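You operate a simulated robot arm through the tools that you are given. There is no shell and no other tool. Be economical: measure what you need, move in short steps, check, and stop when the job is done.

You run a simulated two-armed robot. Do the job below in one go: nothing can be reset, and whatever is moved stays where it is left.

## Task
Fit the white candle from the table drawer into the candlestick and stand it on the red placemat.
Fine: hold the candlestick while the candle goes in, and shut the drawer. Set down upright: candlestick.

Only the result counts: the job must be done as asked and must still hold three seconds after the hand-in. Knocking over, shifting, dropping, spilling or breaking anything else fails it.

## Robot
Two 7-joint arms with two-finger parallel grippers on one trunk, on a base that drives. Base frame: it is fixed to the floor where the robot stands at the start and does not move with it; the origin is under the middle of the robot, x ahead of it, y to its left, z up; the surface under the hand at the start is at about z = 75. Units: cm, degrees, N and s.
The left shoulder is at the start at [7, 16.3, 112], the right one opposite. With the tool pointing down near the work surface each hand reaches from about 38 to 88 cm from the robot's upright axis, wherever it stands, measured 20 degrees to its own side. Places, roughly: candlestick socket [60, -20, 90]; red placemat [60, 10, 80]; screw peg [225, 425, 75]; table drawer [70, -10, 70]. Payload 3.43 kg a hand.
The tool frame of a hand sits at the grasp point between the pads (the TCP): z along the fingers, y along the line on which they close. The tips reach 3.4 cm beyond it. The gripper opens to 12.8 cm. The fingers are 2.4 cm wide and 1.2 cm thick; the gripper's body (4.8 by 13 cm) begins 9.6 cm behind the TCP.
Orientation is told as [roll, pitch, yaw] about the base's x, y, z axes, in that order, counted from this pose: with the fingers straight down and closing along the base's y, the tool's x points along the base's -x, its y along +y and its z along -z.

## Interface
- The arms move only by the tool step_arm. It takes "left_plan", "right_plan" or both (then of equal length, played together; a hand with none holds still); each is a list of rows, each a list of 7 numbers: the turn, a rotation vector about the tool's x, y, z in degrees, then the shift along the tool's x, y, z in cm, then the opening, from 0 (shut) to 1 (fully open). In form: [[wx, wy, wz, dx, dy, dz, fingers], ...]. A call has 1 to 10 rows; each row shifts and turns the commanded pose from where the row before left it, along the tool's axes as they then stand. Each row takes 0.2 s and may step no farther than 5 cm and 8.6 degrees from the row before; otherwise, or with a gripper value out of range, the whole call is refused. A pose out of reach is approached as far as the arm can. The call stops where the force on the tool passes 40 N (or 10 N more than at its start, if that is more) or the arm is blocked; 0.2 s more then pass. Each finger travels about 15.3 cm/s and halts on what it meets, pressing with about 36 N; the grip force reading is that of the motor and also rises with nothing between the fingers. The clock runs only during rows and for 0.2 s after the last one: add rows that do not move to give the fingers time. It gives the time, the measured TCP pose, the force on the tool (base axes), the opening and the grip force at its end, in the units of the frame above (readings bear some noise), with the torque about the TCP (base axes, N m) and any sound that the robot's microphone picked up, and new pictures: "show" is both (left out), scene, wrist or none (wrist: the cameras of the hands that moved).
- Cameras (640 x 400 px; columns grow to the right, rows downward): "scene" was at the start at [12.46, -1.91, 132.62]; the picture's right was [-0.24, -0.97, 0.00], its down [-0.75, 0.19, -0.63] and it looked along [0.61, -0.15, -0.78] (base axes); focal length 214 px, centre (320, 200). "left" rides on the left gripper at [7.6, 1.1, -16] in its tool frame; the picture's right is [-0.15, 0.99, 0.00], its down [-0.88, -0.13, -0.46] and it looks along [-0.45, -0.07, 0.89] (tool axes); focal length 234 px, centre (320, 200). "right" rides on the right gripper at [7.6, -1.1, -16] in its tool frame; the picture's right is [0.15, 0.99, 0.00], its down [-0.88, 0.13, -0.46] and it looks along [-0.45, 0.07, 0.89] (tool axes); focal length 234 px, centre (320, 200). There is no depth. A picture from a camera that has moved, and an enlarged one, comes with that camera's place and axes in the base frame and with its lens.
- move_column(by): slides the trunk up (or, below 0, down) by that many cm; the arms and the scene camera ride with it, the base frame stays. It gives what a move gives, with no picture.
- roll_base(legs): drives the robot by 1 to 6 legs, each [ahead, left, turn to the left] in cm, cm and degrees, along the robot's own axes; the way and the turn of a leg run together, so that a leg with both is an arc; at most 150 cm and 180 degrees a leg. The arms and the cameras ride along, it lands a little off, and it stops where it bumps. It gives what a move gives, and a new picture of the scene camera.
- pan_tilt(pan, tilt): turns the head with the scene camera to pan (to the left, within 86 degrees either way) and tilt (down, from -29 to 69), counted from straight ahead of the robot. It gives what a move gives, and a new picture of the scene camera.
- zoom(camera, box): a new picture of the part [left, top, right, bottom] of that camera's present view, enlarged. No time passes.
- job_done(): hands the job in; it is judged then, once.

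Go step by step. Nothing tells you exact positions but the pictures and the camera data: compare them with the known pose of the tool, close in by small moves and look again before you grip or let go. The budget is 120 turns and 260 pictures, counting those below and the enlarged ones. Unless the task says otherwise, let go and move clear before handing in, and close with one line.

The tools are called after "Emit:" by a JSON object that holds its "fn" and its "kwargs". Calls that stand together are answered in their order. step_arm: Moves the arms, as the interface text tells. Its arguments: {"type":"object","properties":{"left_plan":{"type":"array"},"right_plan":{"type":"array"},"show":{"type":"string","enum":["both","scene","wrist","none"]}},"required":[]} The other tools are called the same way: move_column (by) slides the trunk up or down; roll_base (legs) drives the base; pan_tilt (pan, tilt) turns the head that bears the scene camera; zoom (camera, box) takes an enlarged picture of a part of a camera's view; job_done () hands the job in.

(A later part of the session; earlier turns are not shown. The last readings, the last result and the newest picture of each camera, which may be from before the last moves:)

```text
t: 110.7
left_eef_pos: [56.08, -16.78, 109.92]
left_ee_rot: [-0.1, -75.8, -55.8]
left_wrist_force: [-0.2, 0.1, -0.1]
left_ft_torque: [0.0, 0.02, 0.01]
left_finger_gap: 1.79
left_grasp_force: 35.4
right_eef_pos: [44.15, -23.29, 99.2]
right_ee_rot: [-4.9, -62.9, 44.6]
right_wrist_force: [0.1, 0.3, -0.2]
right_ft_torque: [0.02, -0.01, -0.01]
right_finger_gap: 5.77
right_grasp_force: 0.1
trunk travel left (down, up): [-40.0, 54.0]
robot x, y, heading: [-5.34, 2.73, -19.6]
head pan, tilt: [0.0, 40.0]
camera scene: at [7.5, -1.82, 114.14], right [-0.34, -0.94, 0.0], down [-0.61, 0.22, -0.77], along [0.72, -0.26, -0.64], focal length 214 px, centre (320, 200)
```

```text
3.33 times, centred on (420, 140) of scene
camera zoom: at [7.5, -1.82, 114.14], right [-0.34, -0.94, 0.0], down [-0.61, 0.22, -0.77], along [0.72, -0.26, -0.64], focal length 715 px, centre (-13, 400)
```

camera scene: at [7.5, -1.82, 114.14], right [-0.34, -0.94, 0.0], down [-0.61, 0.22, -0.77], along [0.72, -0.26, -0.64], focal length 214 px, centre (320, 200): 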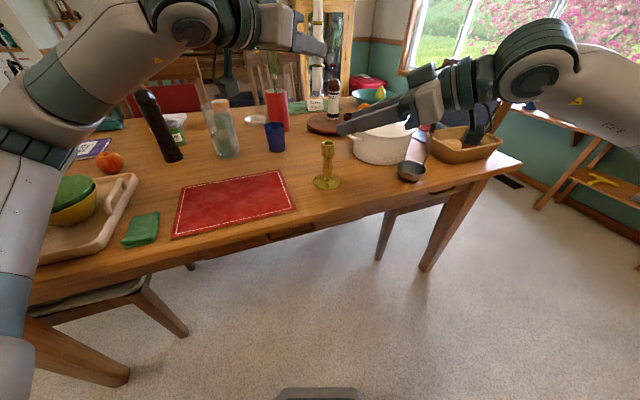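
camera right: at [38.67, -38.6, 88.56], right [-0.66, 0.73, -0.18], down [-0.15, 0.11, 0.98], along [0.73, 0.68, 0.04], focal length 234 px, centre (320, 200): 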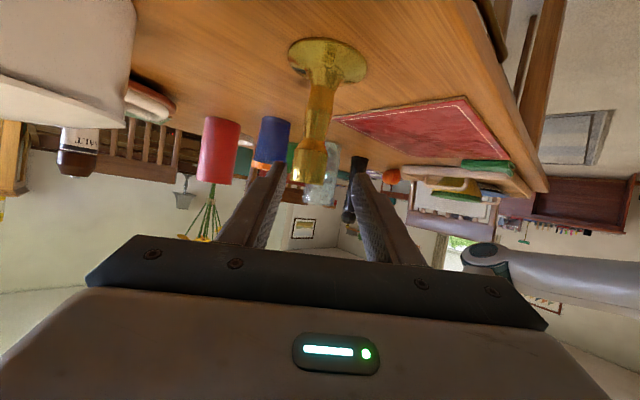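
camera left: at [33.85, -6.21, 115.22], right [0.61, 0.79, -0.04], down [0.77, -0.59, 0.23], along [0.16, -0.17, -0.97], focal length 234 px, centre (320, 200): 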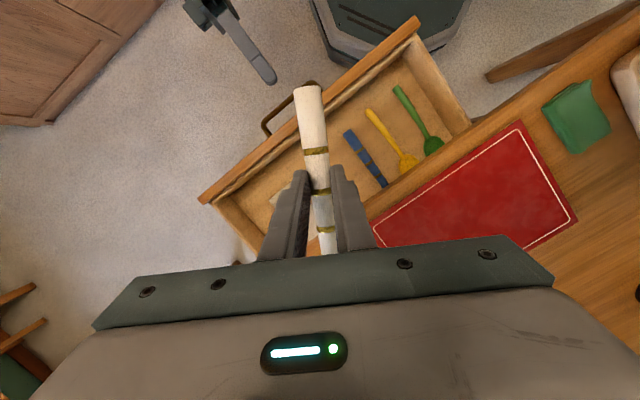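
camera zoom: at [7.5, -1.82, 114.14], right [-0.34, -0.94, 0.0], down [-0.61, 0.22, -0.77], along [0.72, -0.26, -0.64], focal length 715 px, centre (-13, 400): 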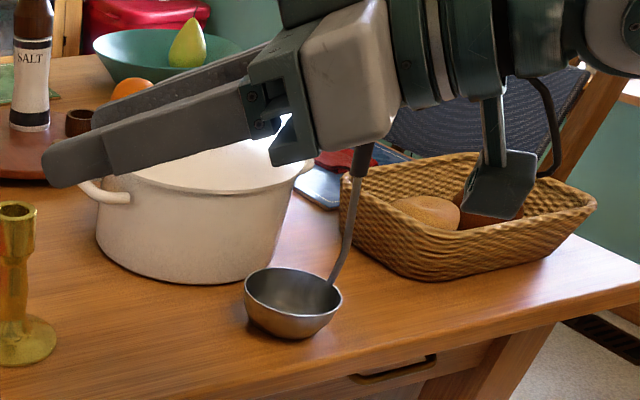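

The ladle and pot stand as before. I yaw the right hand about 40° so it comes in from the front rather than past the ladle, and tilt it a little more.

Emit:
{"fn": "step_arm", "kwargs": {"right_plan": [[7.1, 0.3, 3.6, 0, 0, -2, 0.45], [7.1, 0.3, 3.6, 0, 0, -2, 0.45], [7.1, 0.3, 3.6, 0, 0, 0, 0.45], [7.1, 0.3, 3.6, 0, 0, 0, 0.45], [7.1, 0.3, 3.6, 0, 0, 0, 0.45], [0, 6, 0, 0, 0, 0, 0.45], [0, 6, 0, 0, 0, 0, 0.45]], "show": "scene"}}

```text
t: 112.3
left_eef_pos: [56.09, -16.74, 109.86]
left_ee_rot: [-0.2, -75.9, -55.7]
left_wrist_force: [-0.3, 0.2, 0.4]
left_ft_torque: [-0.02, 0.0, -0.02]
left_finger_gap: 1.78
left_grasp_force: 36.1
right_eef_pos: [41.52, -25.15, 101.15]
right_ee_rot: [-3.5, -51.0, 3.2]
right_wrist_force: [-0.2, -0.3, 0.1]
right_ft_torque: [-0.02, 0.04, -0.01]
right_finger_gap: 5.74
right_grasp_force: 0.1
trunk travel left (down, up): [-40.0, 54.0]
robot x, y, heading: [-5.25, 2.84, -19.5]
head pan, tilt: [0.0, 40.0]
camera scene: at [7.54, -1.8, 114.14], right [-0.34, -0.94, 0.0], down [-0.61, 0.22, -0.77], along [0.72, -0.26, -0.64], focal length 214 px, centre (320, 200)
```

scene: 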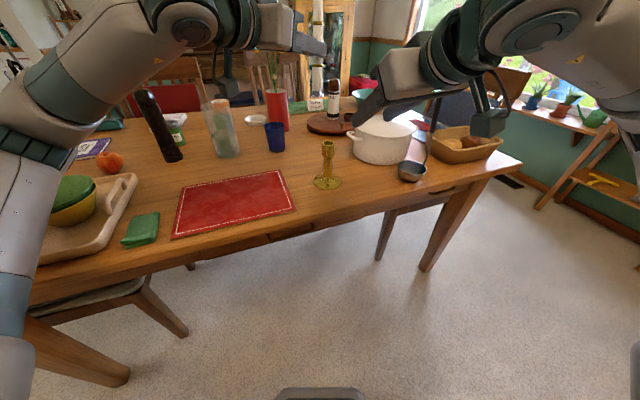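

Now pointing straight at it, 39° down. I move to a pre-grasp 12 cm short.

Emit:
{"fn": "step_arm", "kwargs": {"right_plan": [[0, 0, 0, 1.02, 0.78, 3.08, 0.42], [0, 0, 0, 1.02, 0.78, 3.08, 0.42], [0, 0, 0, 1.02, 0.78, 3.08, 0.42], [0, 0, 0, 1.02, 0.78, 3.08, 0.42]], "show": "both"}}

```text
t: 113.3
left_eef_pos: [56.13, -16.74, 109.99]
left_ee_rot: [-0.1, -75.9, -55.9]
left_wrist_force: [0.6, 0.3, -2.5]
left_ft_torque: [-0.01, 0.05, 0.0]
left_finger_gap: 1.79
left_grasp_force: 35.6
right_eef_pos: [48.77, -22.41, 89.92]
right_ee_rot: [-3.5, -51.0, 3.2]
right_wrist_force: [0.6, 0.0, -0.1]
right_ft_torque: [0.01, 0.02, -0.04]
right_finger_gap: 5.38
right_grasp_force: 0.1
trunk travel left (down, up): [-40.0, 54.0]
robot x, y, heading: [-5.16, 2.65, -19.8]
head pan, tilt: [0.0, 40.0]
camera scene: at [7.56, -1.86, 114.14], right [-0.34, -0.94, 0.0], down [-0.61, 0.22, -0.77], along [0.72, -0.26, -0.64], focal length 214 px, centre (320, 200)
camera right: at [31.68, -23.47, 93.95], right [-0.1, 0.98, -0.15], down [0.2, 0.17, 0.97], along [0.98, 0.07, -0.21], focal length 234 px, centre (320, 200)
```

scene: 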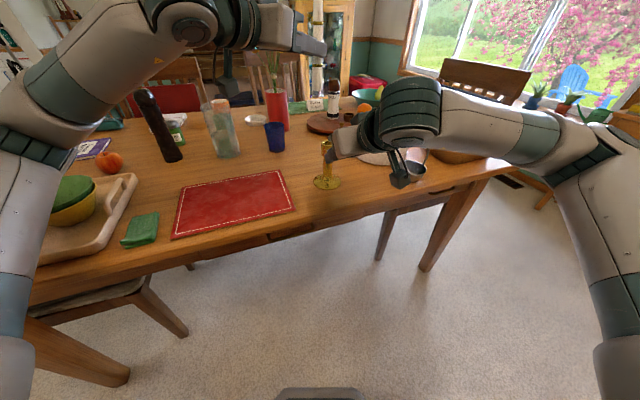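
right: 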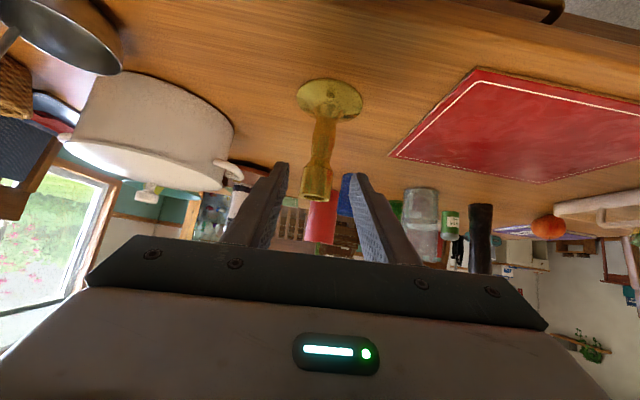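

Stem is centred between the fingers. I advance 9 cm and check.

Emit:
{"fn": "step_arm", "kwargs": {"right_plan": [[0, 0, 0, 0, 0.15, 3, 0.42], [0, 0, 0, 0, 0, 3, 0.42], [0, 0, 0, 0, 0, 3, 0.42]], "show": "wrist"}}

Emit:
{"fn": "zoom", "kwargs": {"camera": "scene", "box": [280, 110, 440, 210]}}

```text
t: 114.1
left_eef_pos: [56.2, -16.84, 109.93]
left_ee_rot: [-0.2, -75.9, -55.7]
left_wrist_force: [1.0, 0.4, -0.5]
left_ft_torque: [0.01, 0.03, 0.01]
left_finger_gap: 1.78
left_grasp_force: 35.7
right_eef_pos: [55.84, -22.36, 84.41]
right_ee_rot: [-3.7, -51.1, 3.3]
right_wrist_force: [1.0, 0.5, -0.4]
right_ft_torque: [-0.01, -0.04, 0.02]
right_finger_gap: 5.39
right_grasp_force: 0.0
trunk travel left (down, up): [-40.0, 54.0]
robot x, y, heading: [-4.84, 2.8, -19.8]
head pan, tilt: [0.0, 40.0]
camera right: at [38.69, -23.38, 88.5], right [-0.1, 0.98, -0.15], down [0.2, 0.17, 0.97], along [0.98, 0.07, -0.21], focal length 234 px, centre (320, 200)
```

right: 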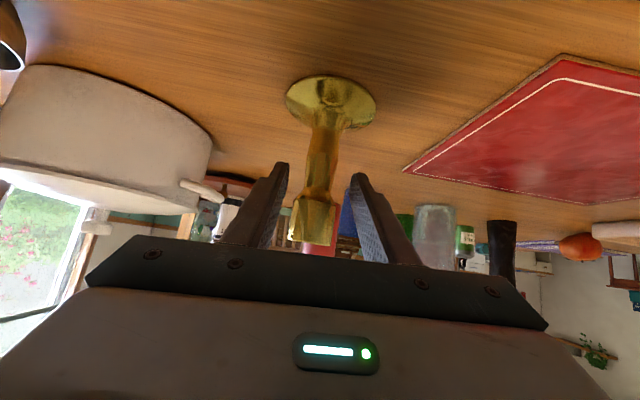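

```text
4.00 times, centred on (360, 160) of scene
camera zoom: at [7.57, -1.85, 114.13], right [-0.34, -0.94, 0.0], down [-0.61, 0.22, -0.77], along [0.72, -0.26, -0.64], focal length 858 px, centre (160, 360)
```

zoom: 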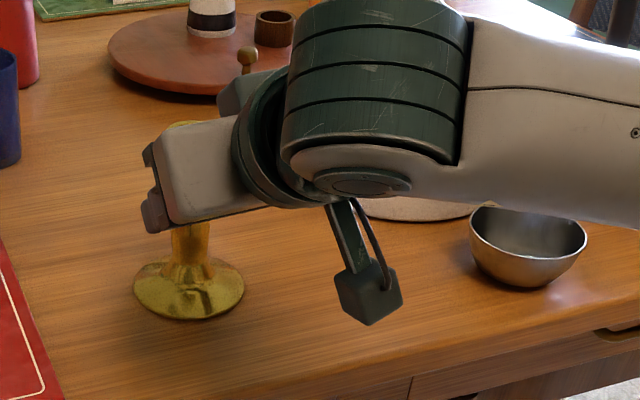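

Straddling the stem without contact. Advance 2.6 cm and close gently.

Emit:
{"fn": "step_arm", "kwargs": {"right_plan": [[0, 0, 0, 0, 0, 1.3, 0.42], [0, 0, 0, 0, 0, 1.2, 0.42], [0, 0, 0, 0, 0, 0, 0.3], [0, 0, 0, 0, 0, 0, 0.2], [0, 0, 0, 0, 0, 0, 0.15], [0, 0, 0, 0, 0, 0, 0.1], [0, 0, 0, 0, 0, 0, 0.1]], "show": "wrist"}}

```text
t: 115.7
left_eef_pos: [56.04, -16.7, 109.97]
left_ee_rot: [-0.2, -76.0, -55.9]
left_wrist_force: [0.0, 0.4, 0.2]
left_ft_torque: [0.01, 0.02, -0.01]
left_finger_gap: 1.8
left_grasp_force: 36.4
right_eef_pos: [57.66, -22.29, 83.0]
right_ee_rot: [-3.6, -51.1, 3.4]
right_wrist_force: [1.0, 2.8, 6.6]
right_ft_torque: [0.49, -0.14, -0.01]
right_finger_gap: 2.71
right_grasp_force: 36.1
trunk travel left (down, up): [-40.0, 54.0]
robot x, y, heading: [-5.62, 2.57, -19.7]
head pan, tilt: [0.0, 40.0]
camera right: at [40.47, -23.36, 87.01], right [-0.1, 0.98, -0.15], down [0.19, 0.17, 0.97], along [0.98, 0.07, -0.21], focal length 234 px, centre (320, 200)
```

right: 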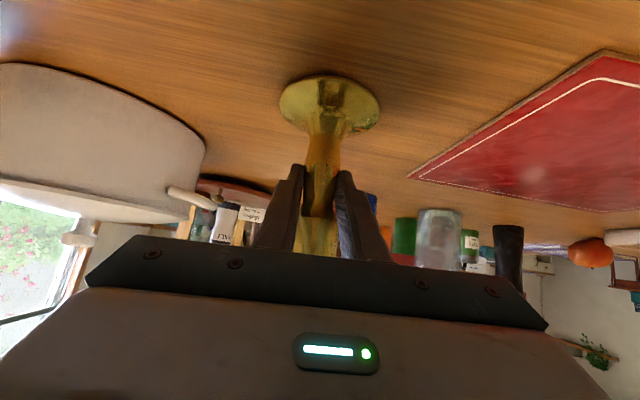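

The candlestick is held. To keep the two grippers apart, I swing the left hand 30° about the vertical so it comes from the robot's left, then bring the candle above the socket.

Emit:
{"fn": "step_arm", "kwargs": {"left_plan": [[7.28, 0, 1.84, 0, 0, 0, 0], [7.28, 0, 1.84, 0, 0, 0, 0], [7.28, 0, 1.84, 0, 0, 0, 0], [7.28, 0, 1.84, 0, 0, 0, 0], [0, 0, 0, 1.99, 0.69, 1.65, 0], [0, 0, 0, 1.99, 0.69, 1.65, 0], [0, 0, 0, 1.99, 0.69, 1.65, 0], [0, 0, 0, 0, 0, 0, 0]], "show": "both"}}

Emit:
{"fn": "zoom", "kwargs": {"camera": "scene", "box": [260, 60, 420, 200]}}

Emit:
{"fn": "zoom", "kwargs": {"camera": "right", "box": [240, 60, 400, 260]}}

```text
t: 117.5
left_eef_pos: [58.63, -19.79, 103.17]
left_ee_rot: [0.3, -75.9, -82.5]
left_wrist_force: [0.1, 0.8, -0.9]
left_ft_torque: [0.04, 0.0, 0.0]
left_finger_gap: 1.81
left_grasp_force: 35.9
left hand out of reach, approached as far as the arm can: row 4
right_eef_pos: [57.45, -22.36, 82.97]
right_ee_rot: [-3.7, -51.2, 3.2]
right_wrist_force: [-1.8, -0.9, 9.3]
right_ft_torque: [0.42, 0.04, 0.11]
right_finger_gap: 2.7
right_grasp_force: 36.3
trunk travel left (down, up): [-40.0, 54.0]
robot x, y, heading: [-5.25, 2.95, -19.4]
head pan, tilt: [0.0, 40.0]
camera scene: at [7.4, -1.83, 114.16], right [-0.34, -0.94, 0.0], down [-0.6, 0.22, -0.77], along [0.72, -0.26, -0.64], focal length 214 px, centre (320, 200)
camera left: at [57.29, -2.39, 99.61], right [0.98, 0.1, 0.14], down [-0.16, 0.21, 0.96], along [0.07, -0.97, 0.22], focal length 234 px, centre (320, 200)
```

scene: 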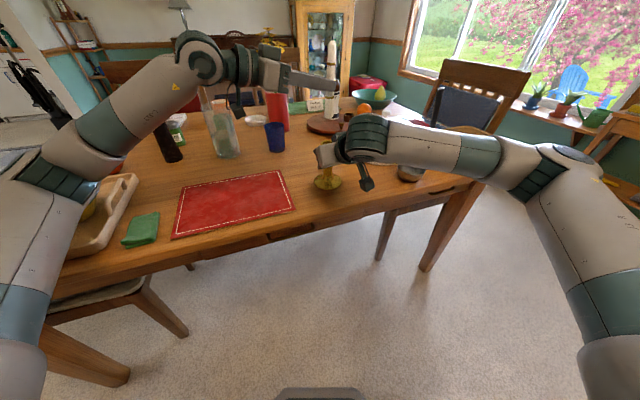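
left: 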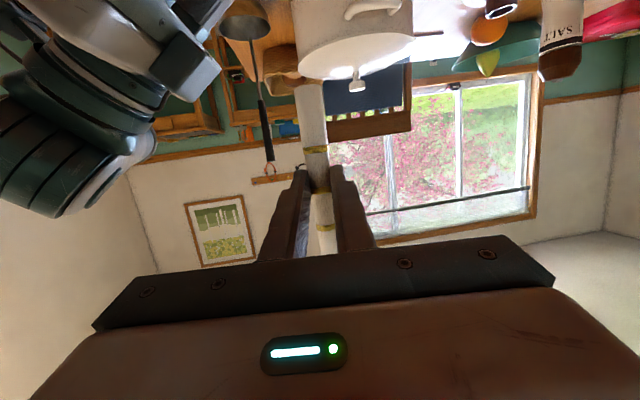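

```text
2.86 times, centred on (340, 130) of scene
camera zoom: at [7.4, -1.83, 114.16], right [-0.34, -0.94, 0.0], down [-0.6, 0.22, -0.77], along [0.72, -0.26, -0.64], focal length 613 px, centre (263, 400)
```

zoom: 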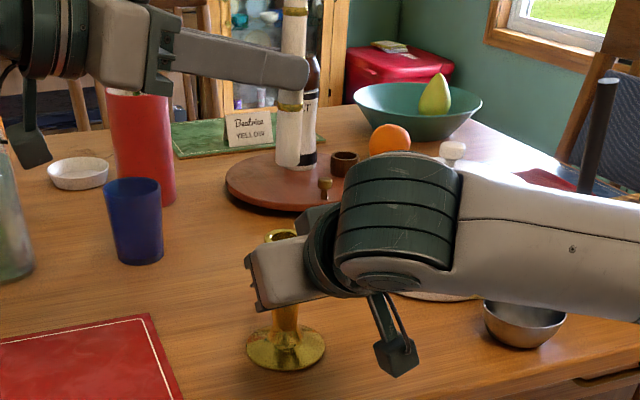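

```text
2.00 times, centred on (320, 160) of right
camera zoom: at [40.41, -23.41, 87.0], right [-0.1, 0.98, -0.15], down [0.19, 0.17, 0.97], along [0.98, 0.07, -0.21], focal length 468 px, centre (320, 280)
```

zoom: 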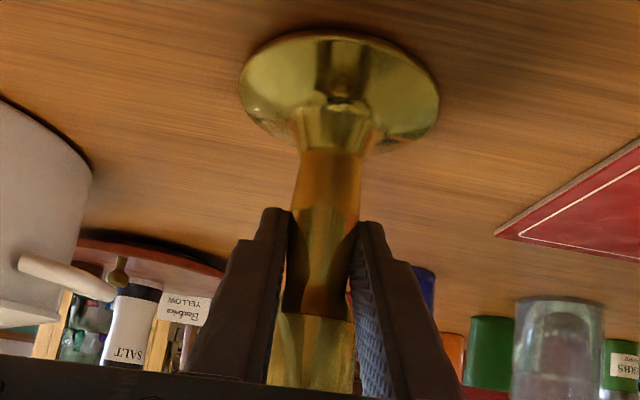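

Now a close zoom on the candle base and the socket rim to align them in the same image.

Emit:
{"fn": "zoom", "kwargs": {"camera": "scene", "box": [310, 90, 360, 125]}}

Emit:
{"fn": "zoom", "kwargs": {"camera": "left", "box": [200, 0, 440, 200]}}

Emit:
{"fn": "zoom", "kwargs": {"camera": "scene", "box": [290, 30, 370, 130]}}

```text
11.43 times, centred on (335, 108) of scene
camera zoom: at [7.4, -1.83, 114.16], right [-0.34, -0.94, 0.0], down [-0.6, 0.22, -0.77], along [0.72, -0.26, -0.64], focal length 2451 px, centre (149, 1257)
```

zoom: 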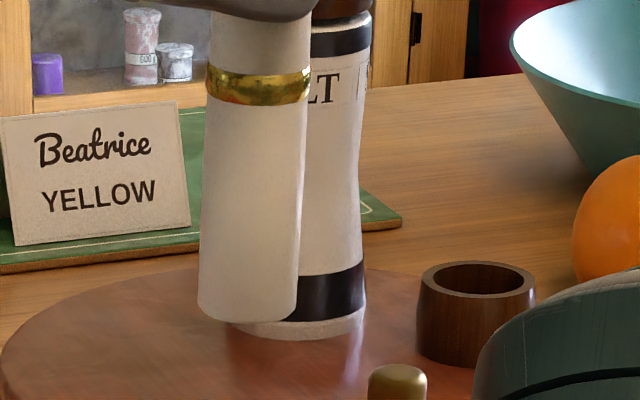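

```text
2.00 times, centred on (320, 100) of left
camera zoom: at [57.29, -2.39, 99.61], right [0.98, 0.1, 0.14], down [-0.16, 0.21, 0.96], along [0.07, -0.97, 0.22], focal length 468 px, centre (320, 400)
```

zoom: 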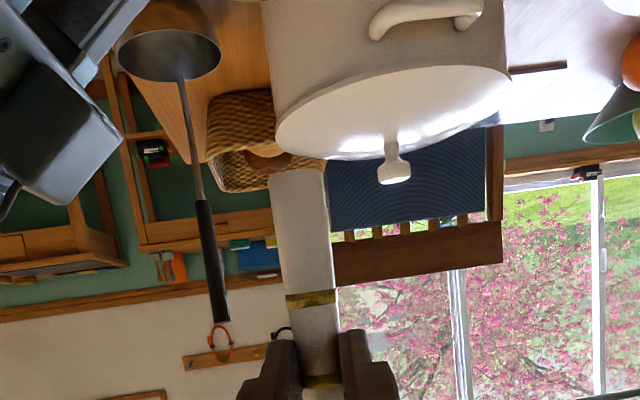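

```text
4.00 times, centred on (330, 80) of scene
camera zoom: at [7.4, -1.83, 114.16], right [-0.34, -0.94, 0.0], down [-0.6, 0.22, -0.77], along [0.72, -0.26, -0.64], focal length 858 px, centre (280, 680)
```

zoom: 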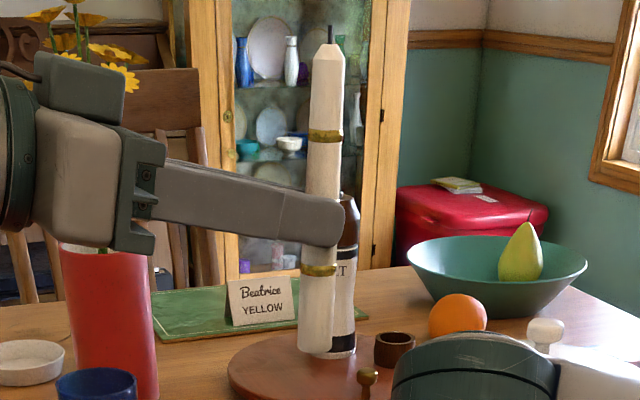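

Emit:
{"fn": "zoom", "kwargs": {"camera": "scene", "box": [300, 110, 360, 152]}}

```text
9.52 times, centred on (330, 131) of scene
camera zoom: at [7.4, -1.83, 114.16], right [-0.34, -0.94, 0.0], down [-0.6, 0.22, -0.77], along [0.72, -0.26, -0.64], focal length 2043 px, centre (225, 857)
```

zoom: 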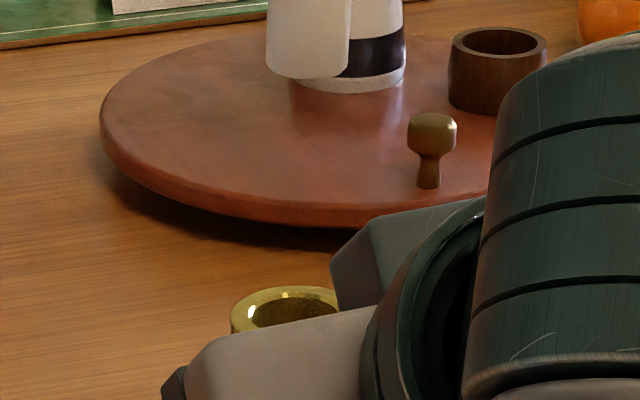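

Candle is within ~1.2° of vertical; its base needs about −0.5 cm in x and +0.3 in y. I correct and lower to just above the rim.

Emit:
{"fn": "step_arm", "kwargs": {"left_plan": [[0, 0, 0, 1.94, -0.16, 0.36, 0], [0, 0, 0, 1.94, -0.15, 0.36, 0], [0, 0, 0, 1.93, -0.15, 0.37, 0], [0, 0, 0, 0, 0, 0, 0]], "show": "none"}}

Emit:
{"fn": "zoom", "kwargs": {"camera": "scene", "box": [300, 110, 360, 152]}}

Emit:
{"fn": "zoom", "kwargs": {"camera": "left", "box": [200, 0, 440, 200]}}

Emit:
{"fn": "zoom", "kwargs": {"camera": "right", "box": [240, 100, 400, 260]}}

```text
t: 118.5
left_eef_pos: [58.09, -19.26, 97.04]
left_ee_rot: [0.6, -75.9, -82.7]
left_wrist_force: [0.2, 0.0, 0.3]
left_ft_torque: [-0.01, 0.0, -0.02]
left_finger_gap: 1.82
left_grasp_force: 35.7
right_eef_pos: [57.47, -22.4, 82.91]
right_ee_rot: [-3.6, -51.2, 3.2]
right_wrist_force: [-1.7, -1.9, 9.2]
right_ft_torque: [0.41, 0.02, 0.08]
right_finger_gap: 2.71
right_grasp_force: 35.8
trunk travel left (down, up): [-40.0, 54.0]
robot x, y, heading: [-5.24, 2.88, -19.6]
head pan, tilt: [0.0, 40.0]
```

```text
9.52 times, centred on (330, 131) of scene
camera zoom: at [7.4, -1.82, 114.16], right [-0.34, -0.94, 0.0], down [-0.6, 0.22, -0.77], along [0.72, -0.26, -0.64], focal length 2043 px, centre (225, 857)
```

zoom: 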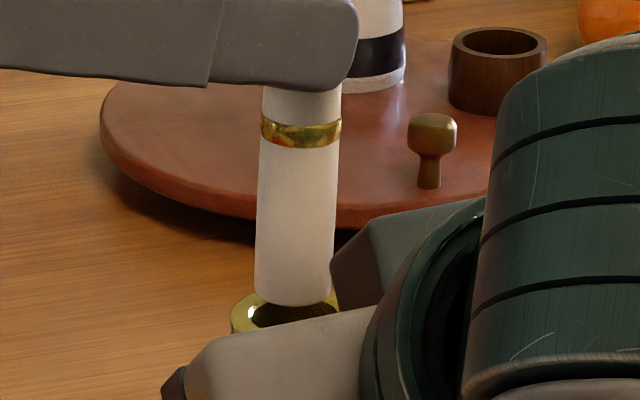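

```text
2.00 times, centred on (320, 100) of left
camera zoom: at [56.83, -1.93, 93.52], right [0.98, 0.1, 0.14], down [-0.16, 0.21, 0.96], along [0.06, -0.97, 0.22], focal length 468 px, centre (320, 400)
```

zoom: 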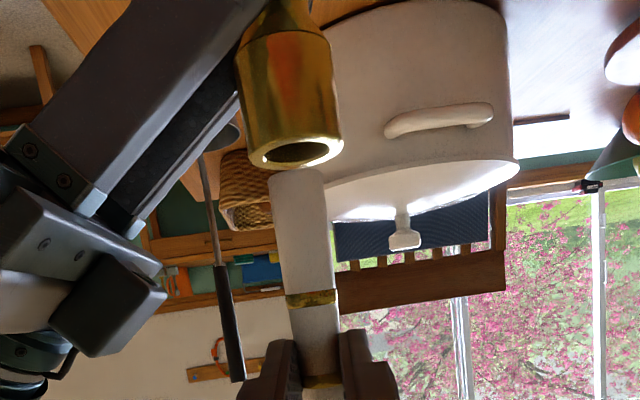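

```text
2.50 times, centred on (320, 180) of right
camera zoom: at [40.42, -23.4, 87.0], right [-0.1, 0.98, -0.15], down [0.2, 0.17, 0.97], along [0.98, 0.07, -0.21], focal length 585 px, centre (320, 250)
```

zoom: 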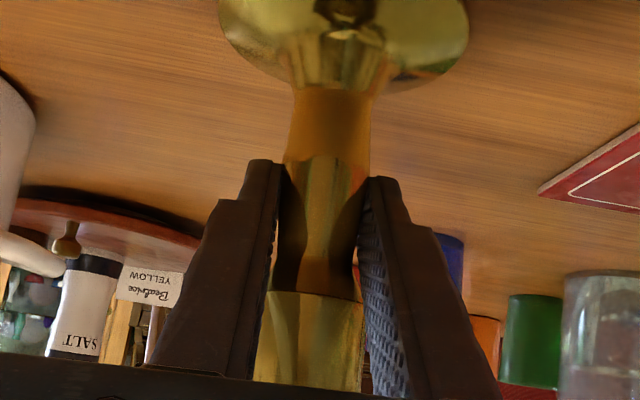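

Two orthogonal views agree: the candle base is over the socket within ~1 mm. I lower it in small steps.

Emit:
{"fn": "step_arm", "kwargs": {"left_plan": [[0, 0, 0, 0.485, 0.1, 0.12, 0], [0, 0, 0, 0.39, 0, 0.1, 0], [0, 0, 0, 0.29, 0, 0.07, 0], [0, 0, 0, 0.29, 0, 0.07, 0]], "show": "none"}}

Emit:
{"fn": "zoom", "kwargs": {"camera": "scene", "box": [300, 110, 360, 152]}}

Emit:
{"fn": "zoom", "kwargs": {"camera": "left", "box": [260, 30, 380, 130]}}

```text
t: 119.5
left_eef_pos: [58.28, -19.53, 95.66]
left_ee_rot: [0.3, -75.9, -82.4]
left_wrist_force: [-0.2, 0.2, 0.3]
left_ft_torque: [0.01, 0.01, 0.01]
left_finger_gap: 1.8
left_grasp_force: 35.7
right_eef_pos: [57.47, -22.4, 82.98]
right_ee_rot: [-3.5, -51.2, 3.3]
right_wrist_force: [-1.5, -1.0, 9.6]
right_ft_torque: [0.37, -0.05, 0.04]
right_finger_gap: 2.71
right_grasp_force: 35.7
trunk travel left (down, up): [-40.0, 54.0]
robot x, y, heading: [-5.36, 2.68, -19.0]
head pan, tilt: [0.0, 40.0]
```

```text
9.52 times, centred on (330, 131) of scene
camera zoom: at [7.41, -1.82, 114.16], right [-0.34, -0.94, 0.0], down [-0.6, 0.22, -0.77], along [0.72, -0.26, -0.64], focal length 2043 px, centre (225, 857)
```

zoom: 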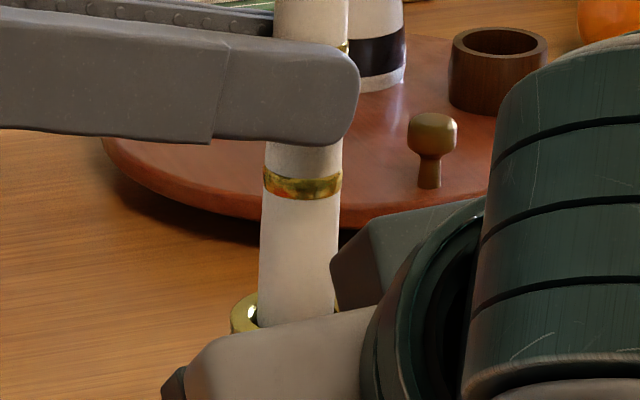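

```text
4.00 times, centred on (320, 80) of left
camera zoom: at [56.93, -2.06, 92.05], right [0.98, 0.1, 0.14], down [-0.16, 0.21, 0.96], along [0.06, -0.97, 0.22], focal length 937 px, centre (320, 680)
```

zoom: 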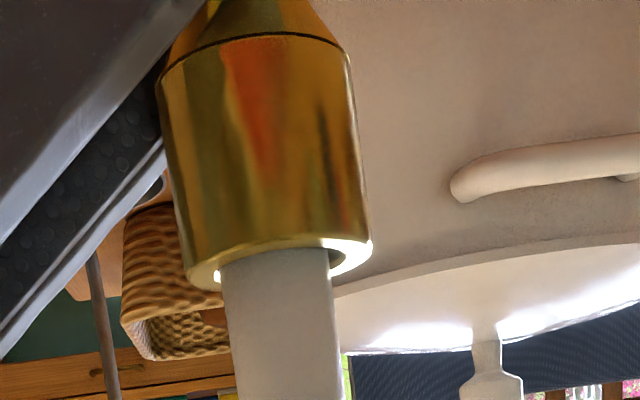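

The candle is entering the socket. Small +x nudge and continue down.

Emit:
{"fn": "step_arm", "kwargs": {"left_plan": [[0, 0, 0, 0, 0.12, -0.05, 0], [0, 0, 0, 0.39, 0, 0.1, 0], [0, 0, 0, 0.39, 0, 0.1, 0], [0, 0, 0, 0.39, 0, 0.1, 0], [0, 0, 0, 0.39, 0, 0.1, 0]], "show": "none"}}

Emit:
{"fn": "zoom", "kwargs": {"camera": "scene", "box": [300, 110, 360, 152]}}

Emit:
{"fn": "zoom", "kwargs": {"camera": "left", "box": [260, 30, 380, 130]}}

```text
t: 120.7
left_eef_pos: [58.22, -19.33, 94.01]
left_ee_rot: [0.4, -76.0, -82.6]
left_wrist_force: [-0.1, 1.0, -0.8]
left_ft_torque: [0.04, 0.01, 0.03]
left_finger_gap: 1.78
left_grasp_force: 36.6
right_eef_pos: [57.54, -22.41, 82.9]
right_ee_rot: [-3.7, -51.2, 3.3]
right_wrist_force: [-0.8, -1.2, 9.9]
right_ft_torque: [0.43, -0.02, 0.05]
right_finger_gap: 2.7
right_grasp_force: 35.6
trunk travel left (down, up): [-40.0, 54.0]
robot x, y, heading: [-5.05, 2.84, -19.4]
head pan, tilt: [0.0, 40.0]
```

```text
9.52 times, centred on (330, 131) of scene
camera zoom: at [7.41, -1.82, 114.16], right [-0.34, -0.94, 0.0], down [-0.61, 0.22, -0.77], along [0.72, -0.26, -0.64], focal length 2043 px, centre (225, 857)
```

zoom: 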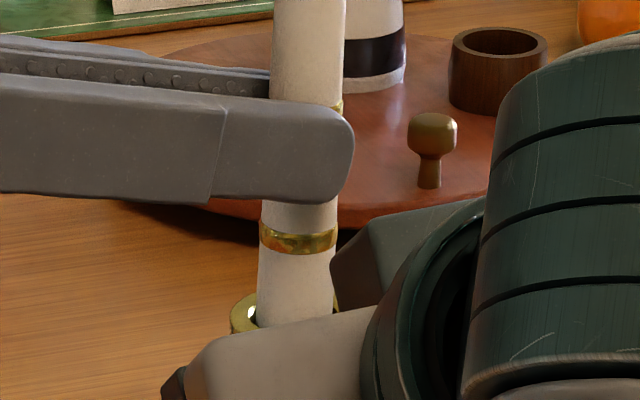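

```text
4.00 times, centred on (320, 80) of left
camera zoom: at [57.0, -2.0, 90.45], right [0.98, 0.1, 0.14], down [-0.16, 0.21, 0.96], along [0.07, -0.97, 0.22], focal length 937 px, centre (320, 680)
```

zoom: 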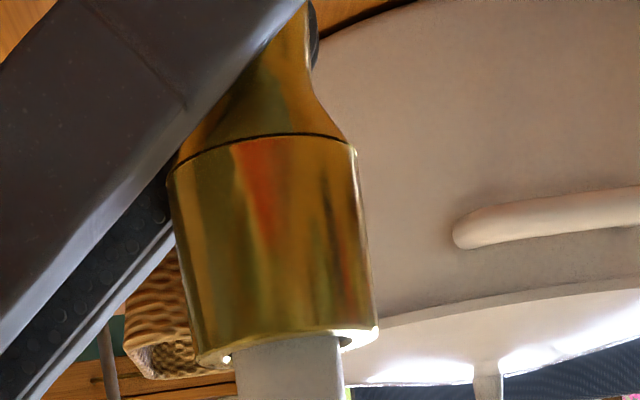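

Inserted about 2 cm freely. Continue until it seats.

Emit:
{"fn": "step_arm", "kwargs": {"left_plan": [[0, 0, 0, 0.39, 0.05, 0.1, 0], [0, 0, 0, 0.39, 0, 0.1, 0], [0, 0, 0, 0.29, 0, 0.07, 0], [0, 0, 0, 0.29, 0, 0.07, 0]], "show": "none"}}

Emit:
{"fn": "zoom", "kwargs": {"camera": "left", "box": [260, 30, 380, 130]}}

```text
t: 121.7
left_eef_pos: [58.23, -19.38, 93.38]
left_ee_rot: [1.5, -76.6, -83.7]
left_wrist_force: [1.3, -1.4, 27.2]
left_ft_torque: [-0.99, -0.17, 0.0]
left_finger_gap: 1.78
left_grasp_force: 35.9
right_eef_pos: [57.54, -22.38, 82.95]
right_ee_rot: [-3.6, -51.1, 3.2]
right_wrist_force: [6.3, -2.7, 0.3]
right_ft_torque: [1.07, -0.59, -0.13]
right_finger_gap: 2.68
right_grasp_force: 35.8
trunk travel left (down, up): [-40.0, 54.0]
robot x, y, heading: [-5.83, 2.81, -19.7]
head pan, tilt: [0.0, 40.0]
```

```text
4.00 times, centred on (320, 80) of left
camera zoom: at [56.93, -2.01, 89.52], right [0.98, 0.1, 0.15], down [-0.17, 0.22, 0.96], along [0.06, -0.97, 0.23], focal length 937 px, centre (320, 680)
```

zoom: 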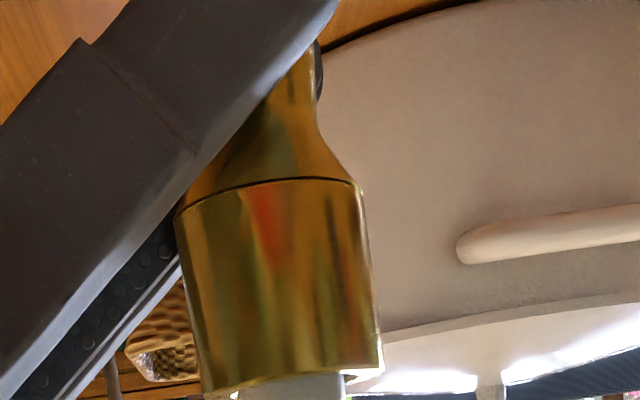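

It pushes back with 27 N at ~3 cm depth: seated. I relieve the pressure and open the left fingers.

Emit:
{"fn": "step_arm", "kwargs": {"left_plan": [[0, 0, 0, -0.5, 0, -0.12, 0], [0, 0, 0, 0, 0, 0, 0.16], [0, 0, 0, 0, 0, 0, 0.22], [0, 0, 0, 0, 0, 0, 0.3], [0, 0, 0, 0, 0, 0, 0.4]], "show": "none"}}

Emit:
{"fn": "zoom", "kwargs": {"camera": "scene", "box": [280, 40, 380, 160]}}

Emit:
{"fn": "zoom", "kwargs": {"camera": "left", "box": [200, 0, 440, 200]}}

```text
t: 122.9
left_eef_pos: [58.34, -19.43, 93.18]
left_ee_rot: [0.2, -76.1, -82.4]
left_wrist_force: [-0.5, 0.3, 0.7]
left_ft_torque: [-0.02, 0.04, 0.04]
left_finger_gap: 5.14
left_grasp_force: 0.0
right_eef_pos: [57.56, -22.31, 82.93]
right_ee_rot: [-3.6, -51.2, 3.4]
right_wrist_force: [-0.4, 1.1, 6.0]
right_ft_torque: [0.4, -0.03, 0.04]
right_finger_gap: 2.69
right_grasp_force: 35.5
trunk travel left (down, up): [-40.0, 54.0]
robot x, y, heading: [-5.18, 2.54, -19.4]
head pan, tilt: [0.0, 40.0]
```

```text
3.33 times, centred on (330, 100) of scene
camera zoom: at [7.44, -1.81, 114.15], right [-0.34, -0.94, 0.0], down [-0.61, 0.22, -0.77], along [0.72, -0.26, -0.64], focal length 715 px, centre (287, 533)
```

zoom: 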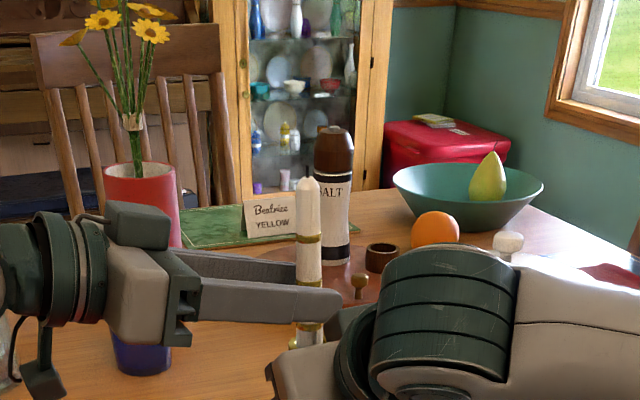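

```text
2.00 times, centred on (320, 100) of left
camera zoom: at [57.07, -2.01, 89.58], right [0.98, 0.1, 0.14], down [-0.16, 0.21, 0.96], along [0.07, -0.97, 0.22], focal length 468 px, centre (320, 400)
```

zoom: 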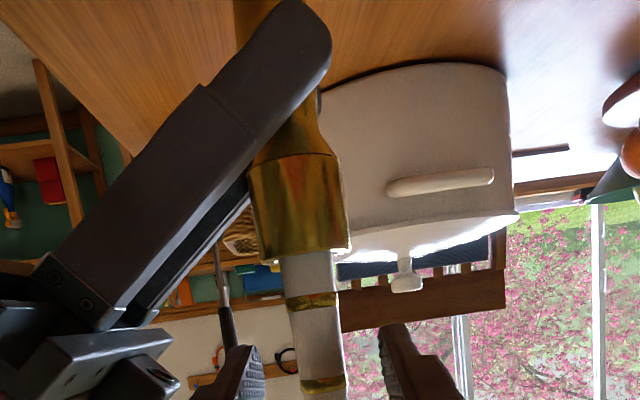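

The candle stands freely in the socket. I withdraw the left hand backwards, then up.

Emit:
{"fn": "step_arm", "kwargs": {"left_plan": [[0, 0, 0, 0, 0, -1.5, 0.42], [0, 0, 0, 0, 0, -3, 0.42], [0, 0, 0, 0, 0, -3, 0.42], [0, 0, 0, 0, 0, -4, 0.42], [0, 0, 0, -3, 0, -3, 0.42], [0, 0, 0, -4, 0, -1, 0.42], [0, 0, 0, -4, 0, -1, 0.42]], "show": "scene"}}

Emit:
{"fn": "zoom", "kwargs": {"camera": "scene", "box": [260, 60, 420, 200]}}

```text
t: 124.5
left_eef_pos: [56.25, -6.1, 107.57]
left_ee_rot: [0.2, -75.9, -82.4]
left_wrist_force: [1.1, -0.4, 0.0]
left_ft_torque: [0.01, 0.0, -0.02]
left_finger_gap: 5.37
left_grasp_force: 0.0
left hand out of reach, approached as far as the arm can: row 3
right_eef_pos: [57.56, -22.28, 82.89]
right_ee_rot: [-3.6, -51.0, 3.4]
right_wrist_force: [-2.0, -2.0, 6.3]
right_ft_torque: [0.22, 0.13, 0.05]
right_finger_gap: 2.69
right_grasp_force: 36.0
trunk travel left (down, up): [-40.0, 54.0]
robot x, y, heading: [-5.41, 2.76, -19.6]
head pan, tilt: [0.0, 40.0]
camera scene: at [7.41, -1.83, 114.15], right [-0.34, -0.94, 0.0], down [-0.61, 0.22, -0.77], along [0.72, -0.26, -0.64], focal length 214 px, centre (320, 200)
```

scene: 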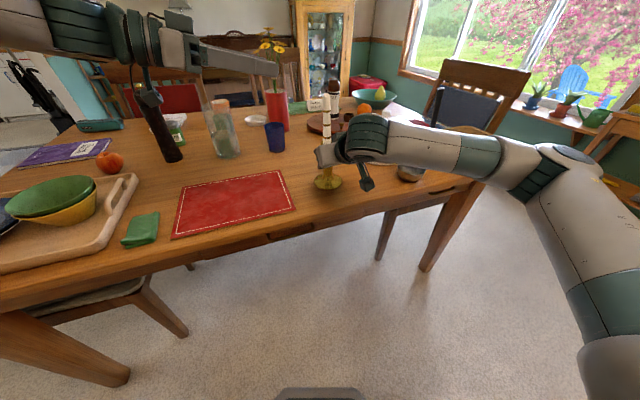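

```text
2.86 times, centred on (340, 130) of scene
camera zoom: at [7.41, -1.83, 114.15], right [-0.34, -0.94, 0.0], down [-0.61, 0.22, -0.77], along [0.72, -0.26, -0.64], focal length 613 px, centre (263, 400)
```

zoom: 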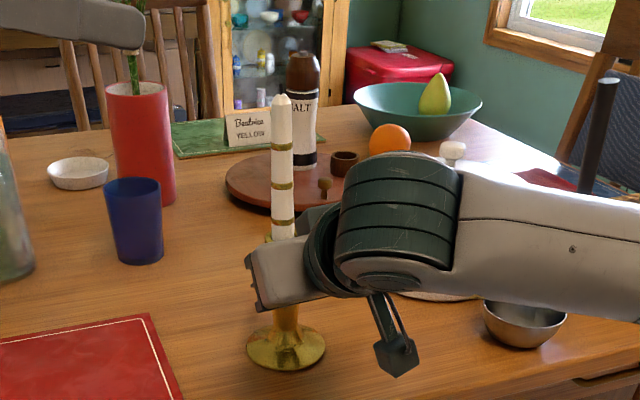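

The candle stands upright in the candlestick. Now I lift it 4 cm with the right hand, slowly.

Emit:
{"fn": "step_arm", "kwargs": {"right_plan": [[0, 0, 0, 0, 0, 0, 0], [0, 0, 0, -0.39, -0.02, -0.31, 0], [0, 0, 0, -0.78, -0.04, -0.63, 0], [0, 0, 0, -0.78, -0.04, -0.63, 0], [0, 0, 0, -0.78, -0.04, -0.63, 0], [0, 0, 0, -0.78, -0.04, -0.63, 0]], "show": "none"}}

Emit:
{"fn": "zoom", "kwargs": {"camera": "scene", "box": [260, 60, 420, 200]}}

Emit:
{"fn": "zoom", "kwargs": {"camera": "right", "box": [160, 0, 480, 240]}}

```text
t: 125.9
left_eef_pos: [56.58, -6.24, 107.51]
left_ee_rot: [0.1, -75.9, -82.4]
left_wrist_force: [-0.2, 0.3, -1.2]
left_ft_torque: [0.04, 0.01, 0.01]
left_finger_gap: 5.35
left_grasp_force: 0.1
right_eef_pos: [57.43, -22.58, 87.53]
right_ee_rot: [-3.7, -51.2, 3.4]
right_wrist_force: [-0.4, 0.3, -2.5]
right_ft_torque: [-0.05, 0.06, -0.02]
right_finger_gap: 2.69
right_grasp_force: 36.1
trunk travel left (down, up): [-40.0, 54.0]
robot x, y, heading: [-5.11, 3.22, -19.7]
head pan, tilt: [0.0, 40.0]
```

```text
2.86 times, centred on (340, 130) of scene
camera zoom: at [7.51, -1.83, 114.14], right [-0.34, -0.94, 0.0], down [-0.61, 0.22, -0.77], along [0.72, -0.26, -0.64], focal length 613 px, centre (263, 400)
```

zoom: 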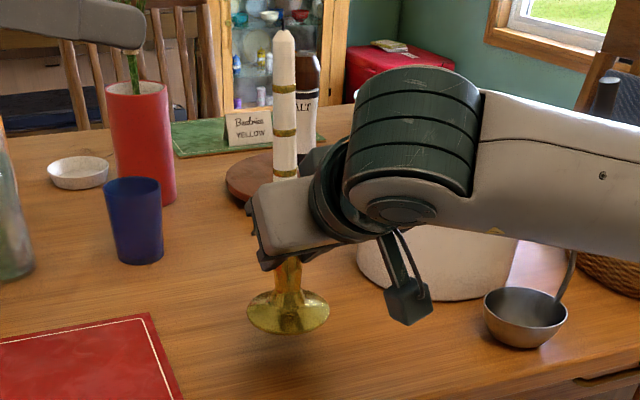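

```text
1.67 times, centred on (320, 120) of right
camera zoom: at [40.33, -23.53, 91.56], right [-0.1, 0.98, -0.15], down [0.2, 0.17, 0.97], along [0.98, 0.07, -0.21], focal length 390 px, centre (320, 333)
```

zoom: 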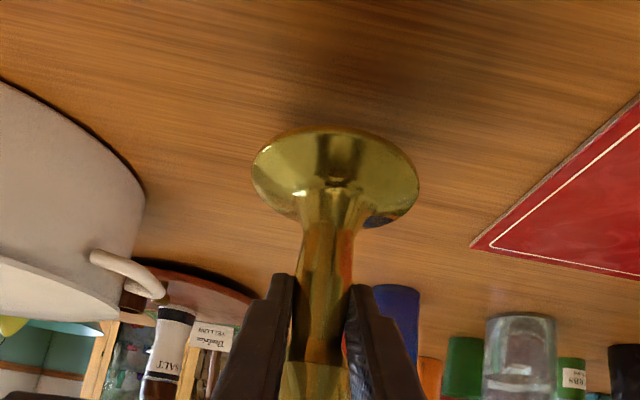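

Lifted level. Now I carry it by driving the base 27 cm in +y (over the mat).

Emit:
{"fn": "roll_base", "kwargs": {"legs": [[-9.1, 25.4, 0]]}}

Emit:
{"fn": "zoom", "kwargs": {"camera": "scene", "box": [220, 60, 420, 220]}}

Emit:
{"fn": "zoom", "kwargs": {"camera": "right", "box": [160, 0, 480, 240]}}

```text
t: 127.8
left_eef_pos: [56.65, 21.04, 107.42]
left_ee_rot: [0.1, -76.0, -82.5]
left_wrist_force: [0.0, 0.8, -0.1]
left_ft_torque: [-0.01, 0.04, -0.01]
left_finger_gap: 5.39
left_grasp_force: 0.0
right_eef_pos: [57.41, 4.89, 87.48]
right_ee_rot: [-3.6, -51.2, 3.2]
right_wrist_force: [0.3, 0.5, -2.3]
right_ft_torque: [-0.03, 0.02, -0.01]
right_finger_gap: 2.71
right_grasp_force: 36.8
trunk travel left (down, up): [-40.0, 54.0]
robot x, y, heading: [-5.15, 29.99, -19.4]
head pan, tilt: [0.0, 40.0]
camera scene: at [7.65, 25.64, 114.14], right [-0.34, -0.94, 0.0], down [-0.61, 0.22, -0.77], along [0.72, -0.26, -0.64], focal length 214 px, centre (320, 200)
```

scene: 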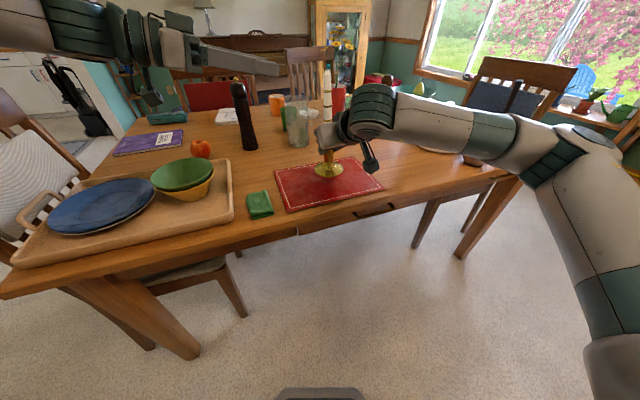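

```text
2.50 times, centred on (320, 140) of scene
camera zoom: at [7.65, 25.64, 114.14], right [-0.34, -0.94, 0.0], down [-0.61, 0.22, -0.77], along [0.72, -0.26, -0.64], focal length 536 px, centre (320, 350)
```

zoom: 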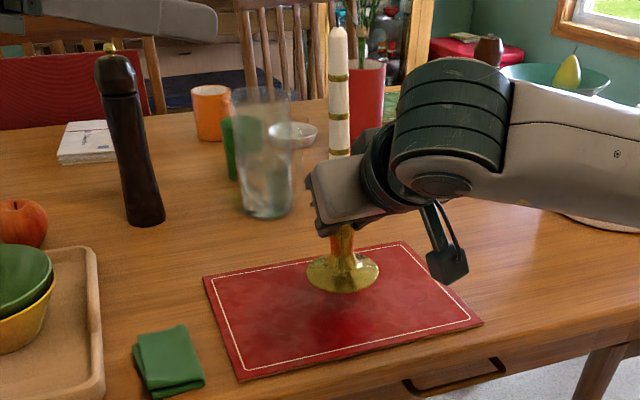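

```text
1.67 times, centred on (320, 120) of right
camera zoom: at [40.43, 3.88, 91.55], right [-0.1, 0.98, -0.15], down [0.2, 0.17, 0.97], along [0.98, 0.06, -0.21], focal length 390 px, centre (320, 333)
```

zoom: 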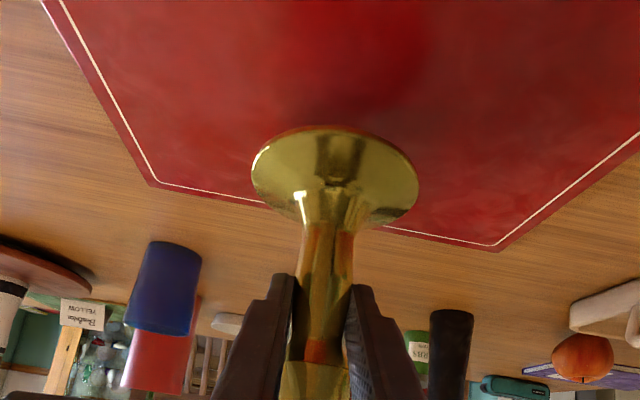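

The candlestick is over the mat's centre. I lower it gently until it rests.

Emit:
{"fn": "step_arm", "kwargs": {"right_plan": [[0, 0, 0, 0.78, 0.04, 0.63, 0], [0, 0, 0, 0.78, 0.04, 0.63, 0], [0, 0, 0, 0.78, 0.04, 0.63, 0], [0, 0, 0, 0.39, 0.02, 0.31, 0], [0, 0, 0, 0.23, 0.01, 0.19, 0], [0, 0, 0, 0, 0, 0, 0]], "show": "none"}}

Emit:
{"fn": "zoom", "kwargs": {"camera": "scene", "box": [290, 120, 390, 200]}}

Emit:
{"fn": "zoom", "kwargs": {"camera": "right", "box": [160, 0, 480, 240]}}

```text
t: 129.2
left_eef_pos: [56.64, 21.11, 107.56]
left_ee_rot: [0.0, -75.9, -82.3]
left_wrist_force: [0.0, 0.2, 0.2]
left_ft_torque: [0.02, 0.02, 0.0]
left_finger_gap: 5.38
left_grasp_force: 0.0
right_eef_pos: [57.48, 4.85, 83.65]
right_ee_rot: [-3.6, -51.1, 3.2]
right_wrist_force: [-0.4, 0.3, -2.9]
right_ft_torque: [-0.03, 0.03, -0.04]
right_finger_gap: 2.71
right_grasp_force: 35.8
trunk travel left (down, up): [-40.0, 54.0]
robot x, y, heading: [-5.28, 30.35, -19.6]
head pan, tilt: [0.0, 40.0]
```

```text
5.00 times, centred on (340, 160) of scene
camera zoom: at [7.65, 25.56, 114.14], right [-0.34, -0.94, 0.0], down [-0.61, 0.22, -0.77], along [0.72, -0.26, -0.64], focal length 1072 px, centre (220, 400)
```

zoom: 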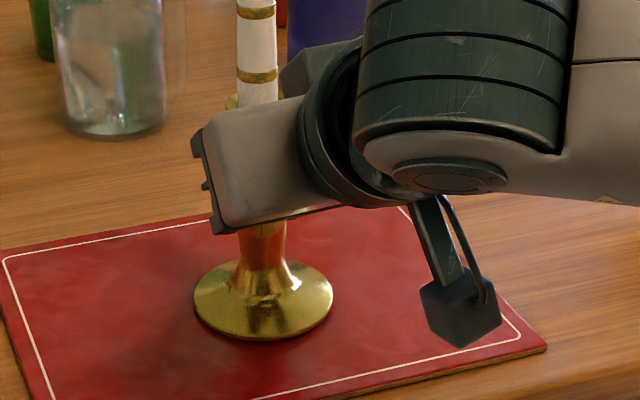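

```text
1.67 times, centred on (320, 120) of right
camera zoom: at [40.44, 3.81, 87.69], right [-0.1, 0.98, -0.15], down [0.2, 0.17, 0.97], along [0.98, 0.06, -0.21], focal length 390 px, centre (320, 333)
```

zoom: 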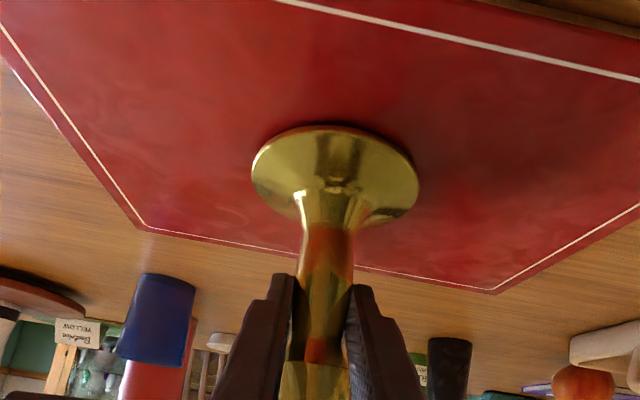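

Nearly down; two more small steps.

Emit:
{"fn": "step_arm", "kwargs": {"right_plan": [[0, 0, 0, 0.16, 0.01, 0.13, 0], [0, 0, 0, 0.12, 0, 0.09, 0], [0, 0, 0, 0, 0, 0, 0]], "show": "none"}}

```text
t: 130.0
left_eef_pos: [56.61, 21.1, 107.63]
left_ee_rot: [0.4, -75.9, -82.8]
left_wrist_force: [-0.7, -1.2, -0.7]
left_ft_torque: [0.01, 0.01, 0.01]
left_finger_gap: 5.39
left_grasp_force: 0.0
right_eef_pos: [57.55, 4.72, 83.56]
right_ee_rot: [-3.7, -51.4, 3.1]
right_wrist_force: [2.0, -1.8, 11.1]
right_ft_torque: [0.4, -0.17, -0.04]
right_finger_gap: 2.66
right_grasp_force: 36.4
trunk travel left (down, up): [-40.0, 54.0]
robot x, y, heading: [-5.37, 30.26, -19.3]
head pan, tilt: [0.0, 40.0]
```

It rests on the mat (+11 N). I open slowly and back out along the approach line.

Emit:
{"fn": "step_arm", "kwargs": {"right_plan": [[0, 0, 0, -0.08, 0, -0.06, 0.1], [0, 0, 0, 0, 0, 0, 0.22], [0, 0, 0, 0, 0, 0, 0.3], [0, 0, 0, 0, 0, 0, 0.42], [0, 0, 0, 0, 0, 0, 0.42]], "show": "none"}}

Emit:
{"fn": "zoom", "kwargs": {"camera": "right", "box": [160, 0, 480, 240]}}

```text
t: 131.2
left_eef_pos: [56.65, 21.11, 107.49]
left_ee_rot: [0.1, -75.9, -82.4]
left_wrist_force: [0.9, -0.3, -0.1]
left_ft_torque: [0.01, -0.01, -0.01]
left_finger_gap: 5.37
left_grasp_force: 0.0
right_eef_pos: [57.4, 4.76, 83.44]
right_ee_rot: [-3.6, -51.1, 3.1]
right_wrist_force: [-0.7, 0.4, -0.4]
right_ft_torque: [-0.02, -0.02, 0.02]
right_finger_gap: 5.4
right_grasp_force: 0.1
trunk travel left (down, up): [-40.0, 54.0]
robot x, y, heading: [-5.19, 30.38, -19.6]
head pan, tilt: [0.0, 40.0]
```

```text
1.67 times, centred on (320, 120) of right
camera zoom: at [40.44, 3.82, 87.43], right [-0.1, 0.98, -0.15], down [0.2, 0.17, 0.97], along [0.98, 0.06, -0.21], focal length 390 px, centre (320, 333)
```

zoom: 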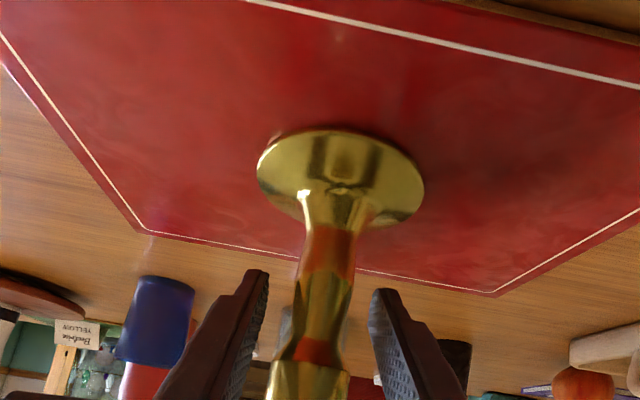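

Released and standing. I withdraw the right hand along the approach line.

Emit:
{"fn": "step_arm", "kwargs": {"right_plan": [[0, 0, 0, 0, 0, -1.5, 0.42], [0, 0, 0, 0, 0, -3, 0.42], [0, 0, 0, 0, 0, -3, 0.42], [0, 0, 0, 0, 0, -4, 0.42], [0, 0, 0, 0, 0, -4, 0.42], [0, 0, 0, 0, 0, -4, 0.42]], "show": "scene"}}

Emit:
{"fn": "zoom", "kwargs": {"camera": "scene", "box": [260, 50, 420, 230]}}

```text
t: 132.6
left_eef_pos: [56.6, 21.05, 107.64]
left_ee_rot: [0.3, -75.9, -82.6]
left_wrist_force: [0.6, -0.3, -0.2]
left_ft_torque: [0.03, -0.02, 0.03]
left_finger_gap: 5.39
left_grasp_force: 0.1
right_eef_pos: [42.56, 5.42, 95.81]
right_ee_rot: [-3.6, -51.2, 3.2]
right_wrist_force: [-0.4, 0.0, 1.3]
right_ft_torque: [0.0, 0.01, 0.0]
right_finger_gap: 5.38
right_grasp_force: 0.1
trunk travel left (down, up): [-40.0, 54.0]
robot x, y, heading: [-5.21, 30.06, -19.7]
head pan, tilt: [0.0, 40.0]
camera scene: at [7.55, 25.6, 114.15], right [-0.34, -0.94, 0.0], down [-0.6, 0.22, -0.77], along [0.72, -0.26, -0.64], focal length 214 px, centre (320, 200)
```

scene: 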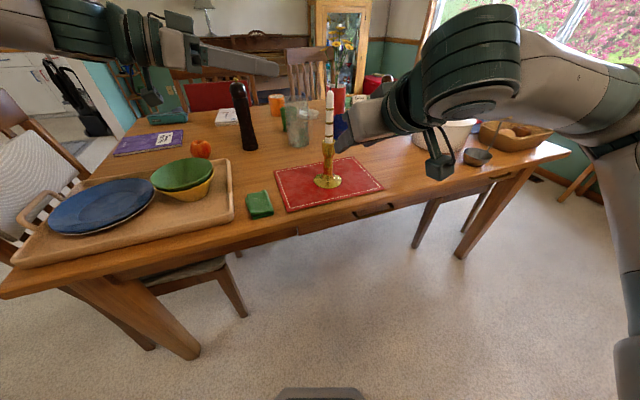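

```text
2.22 times, centred on (340, 140) of scene
camera zoom: at [7.55, 25.6, 114.15], right [-0.34, -0.94, 0.0], down [-0.6, 0.22, -0.77], along [0.72, -0.26, -0.64], focal length 477 px, centre (276, 333)
```

zoom: 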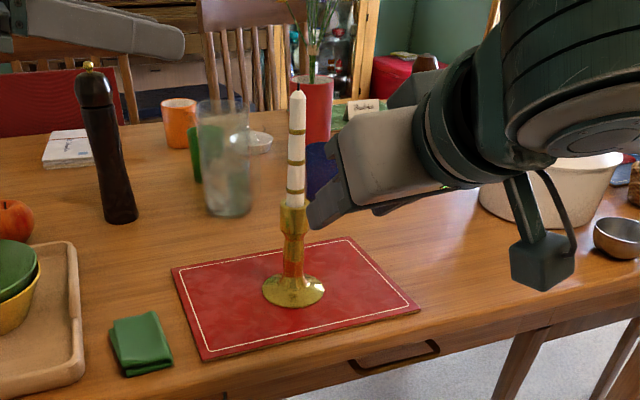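

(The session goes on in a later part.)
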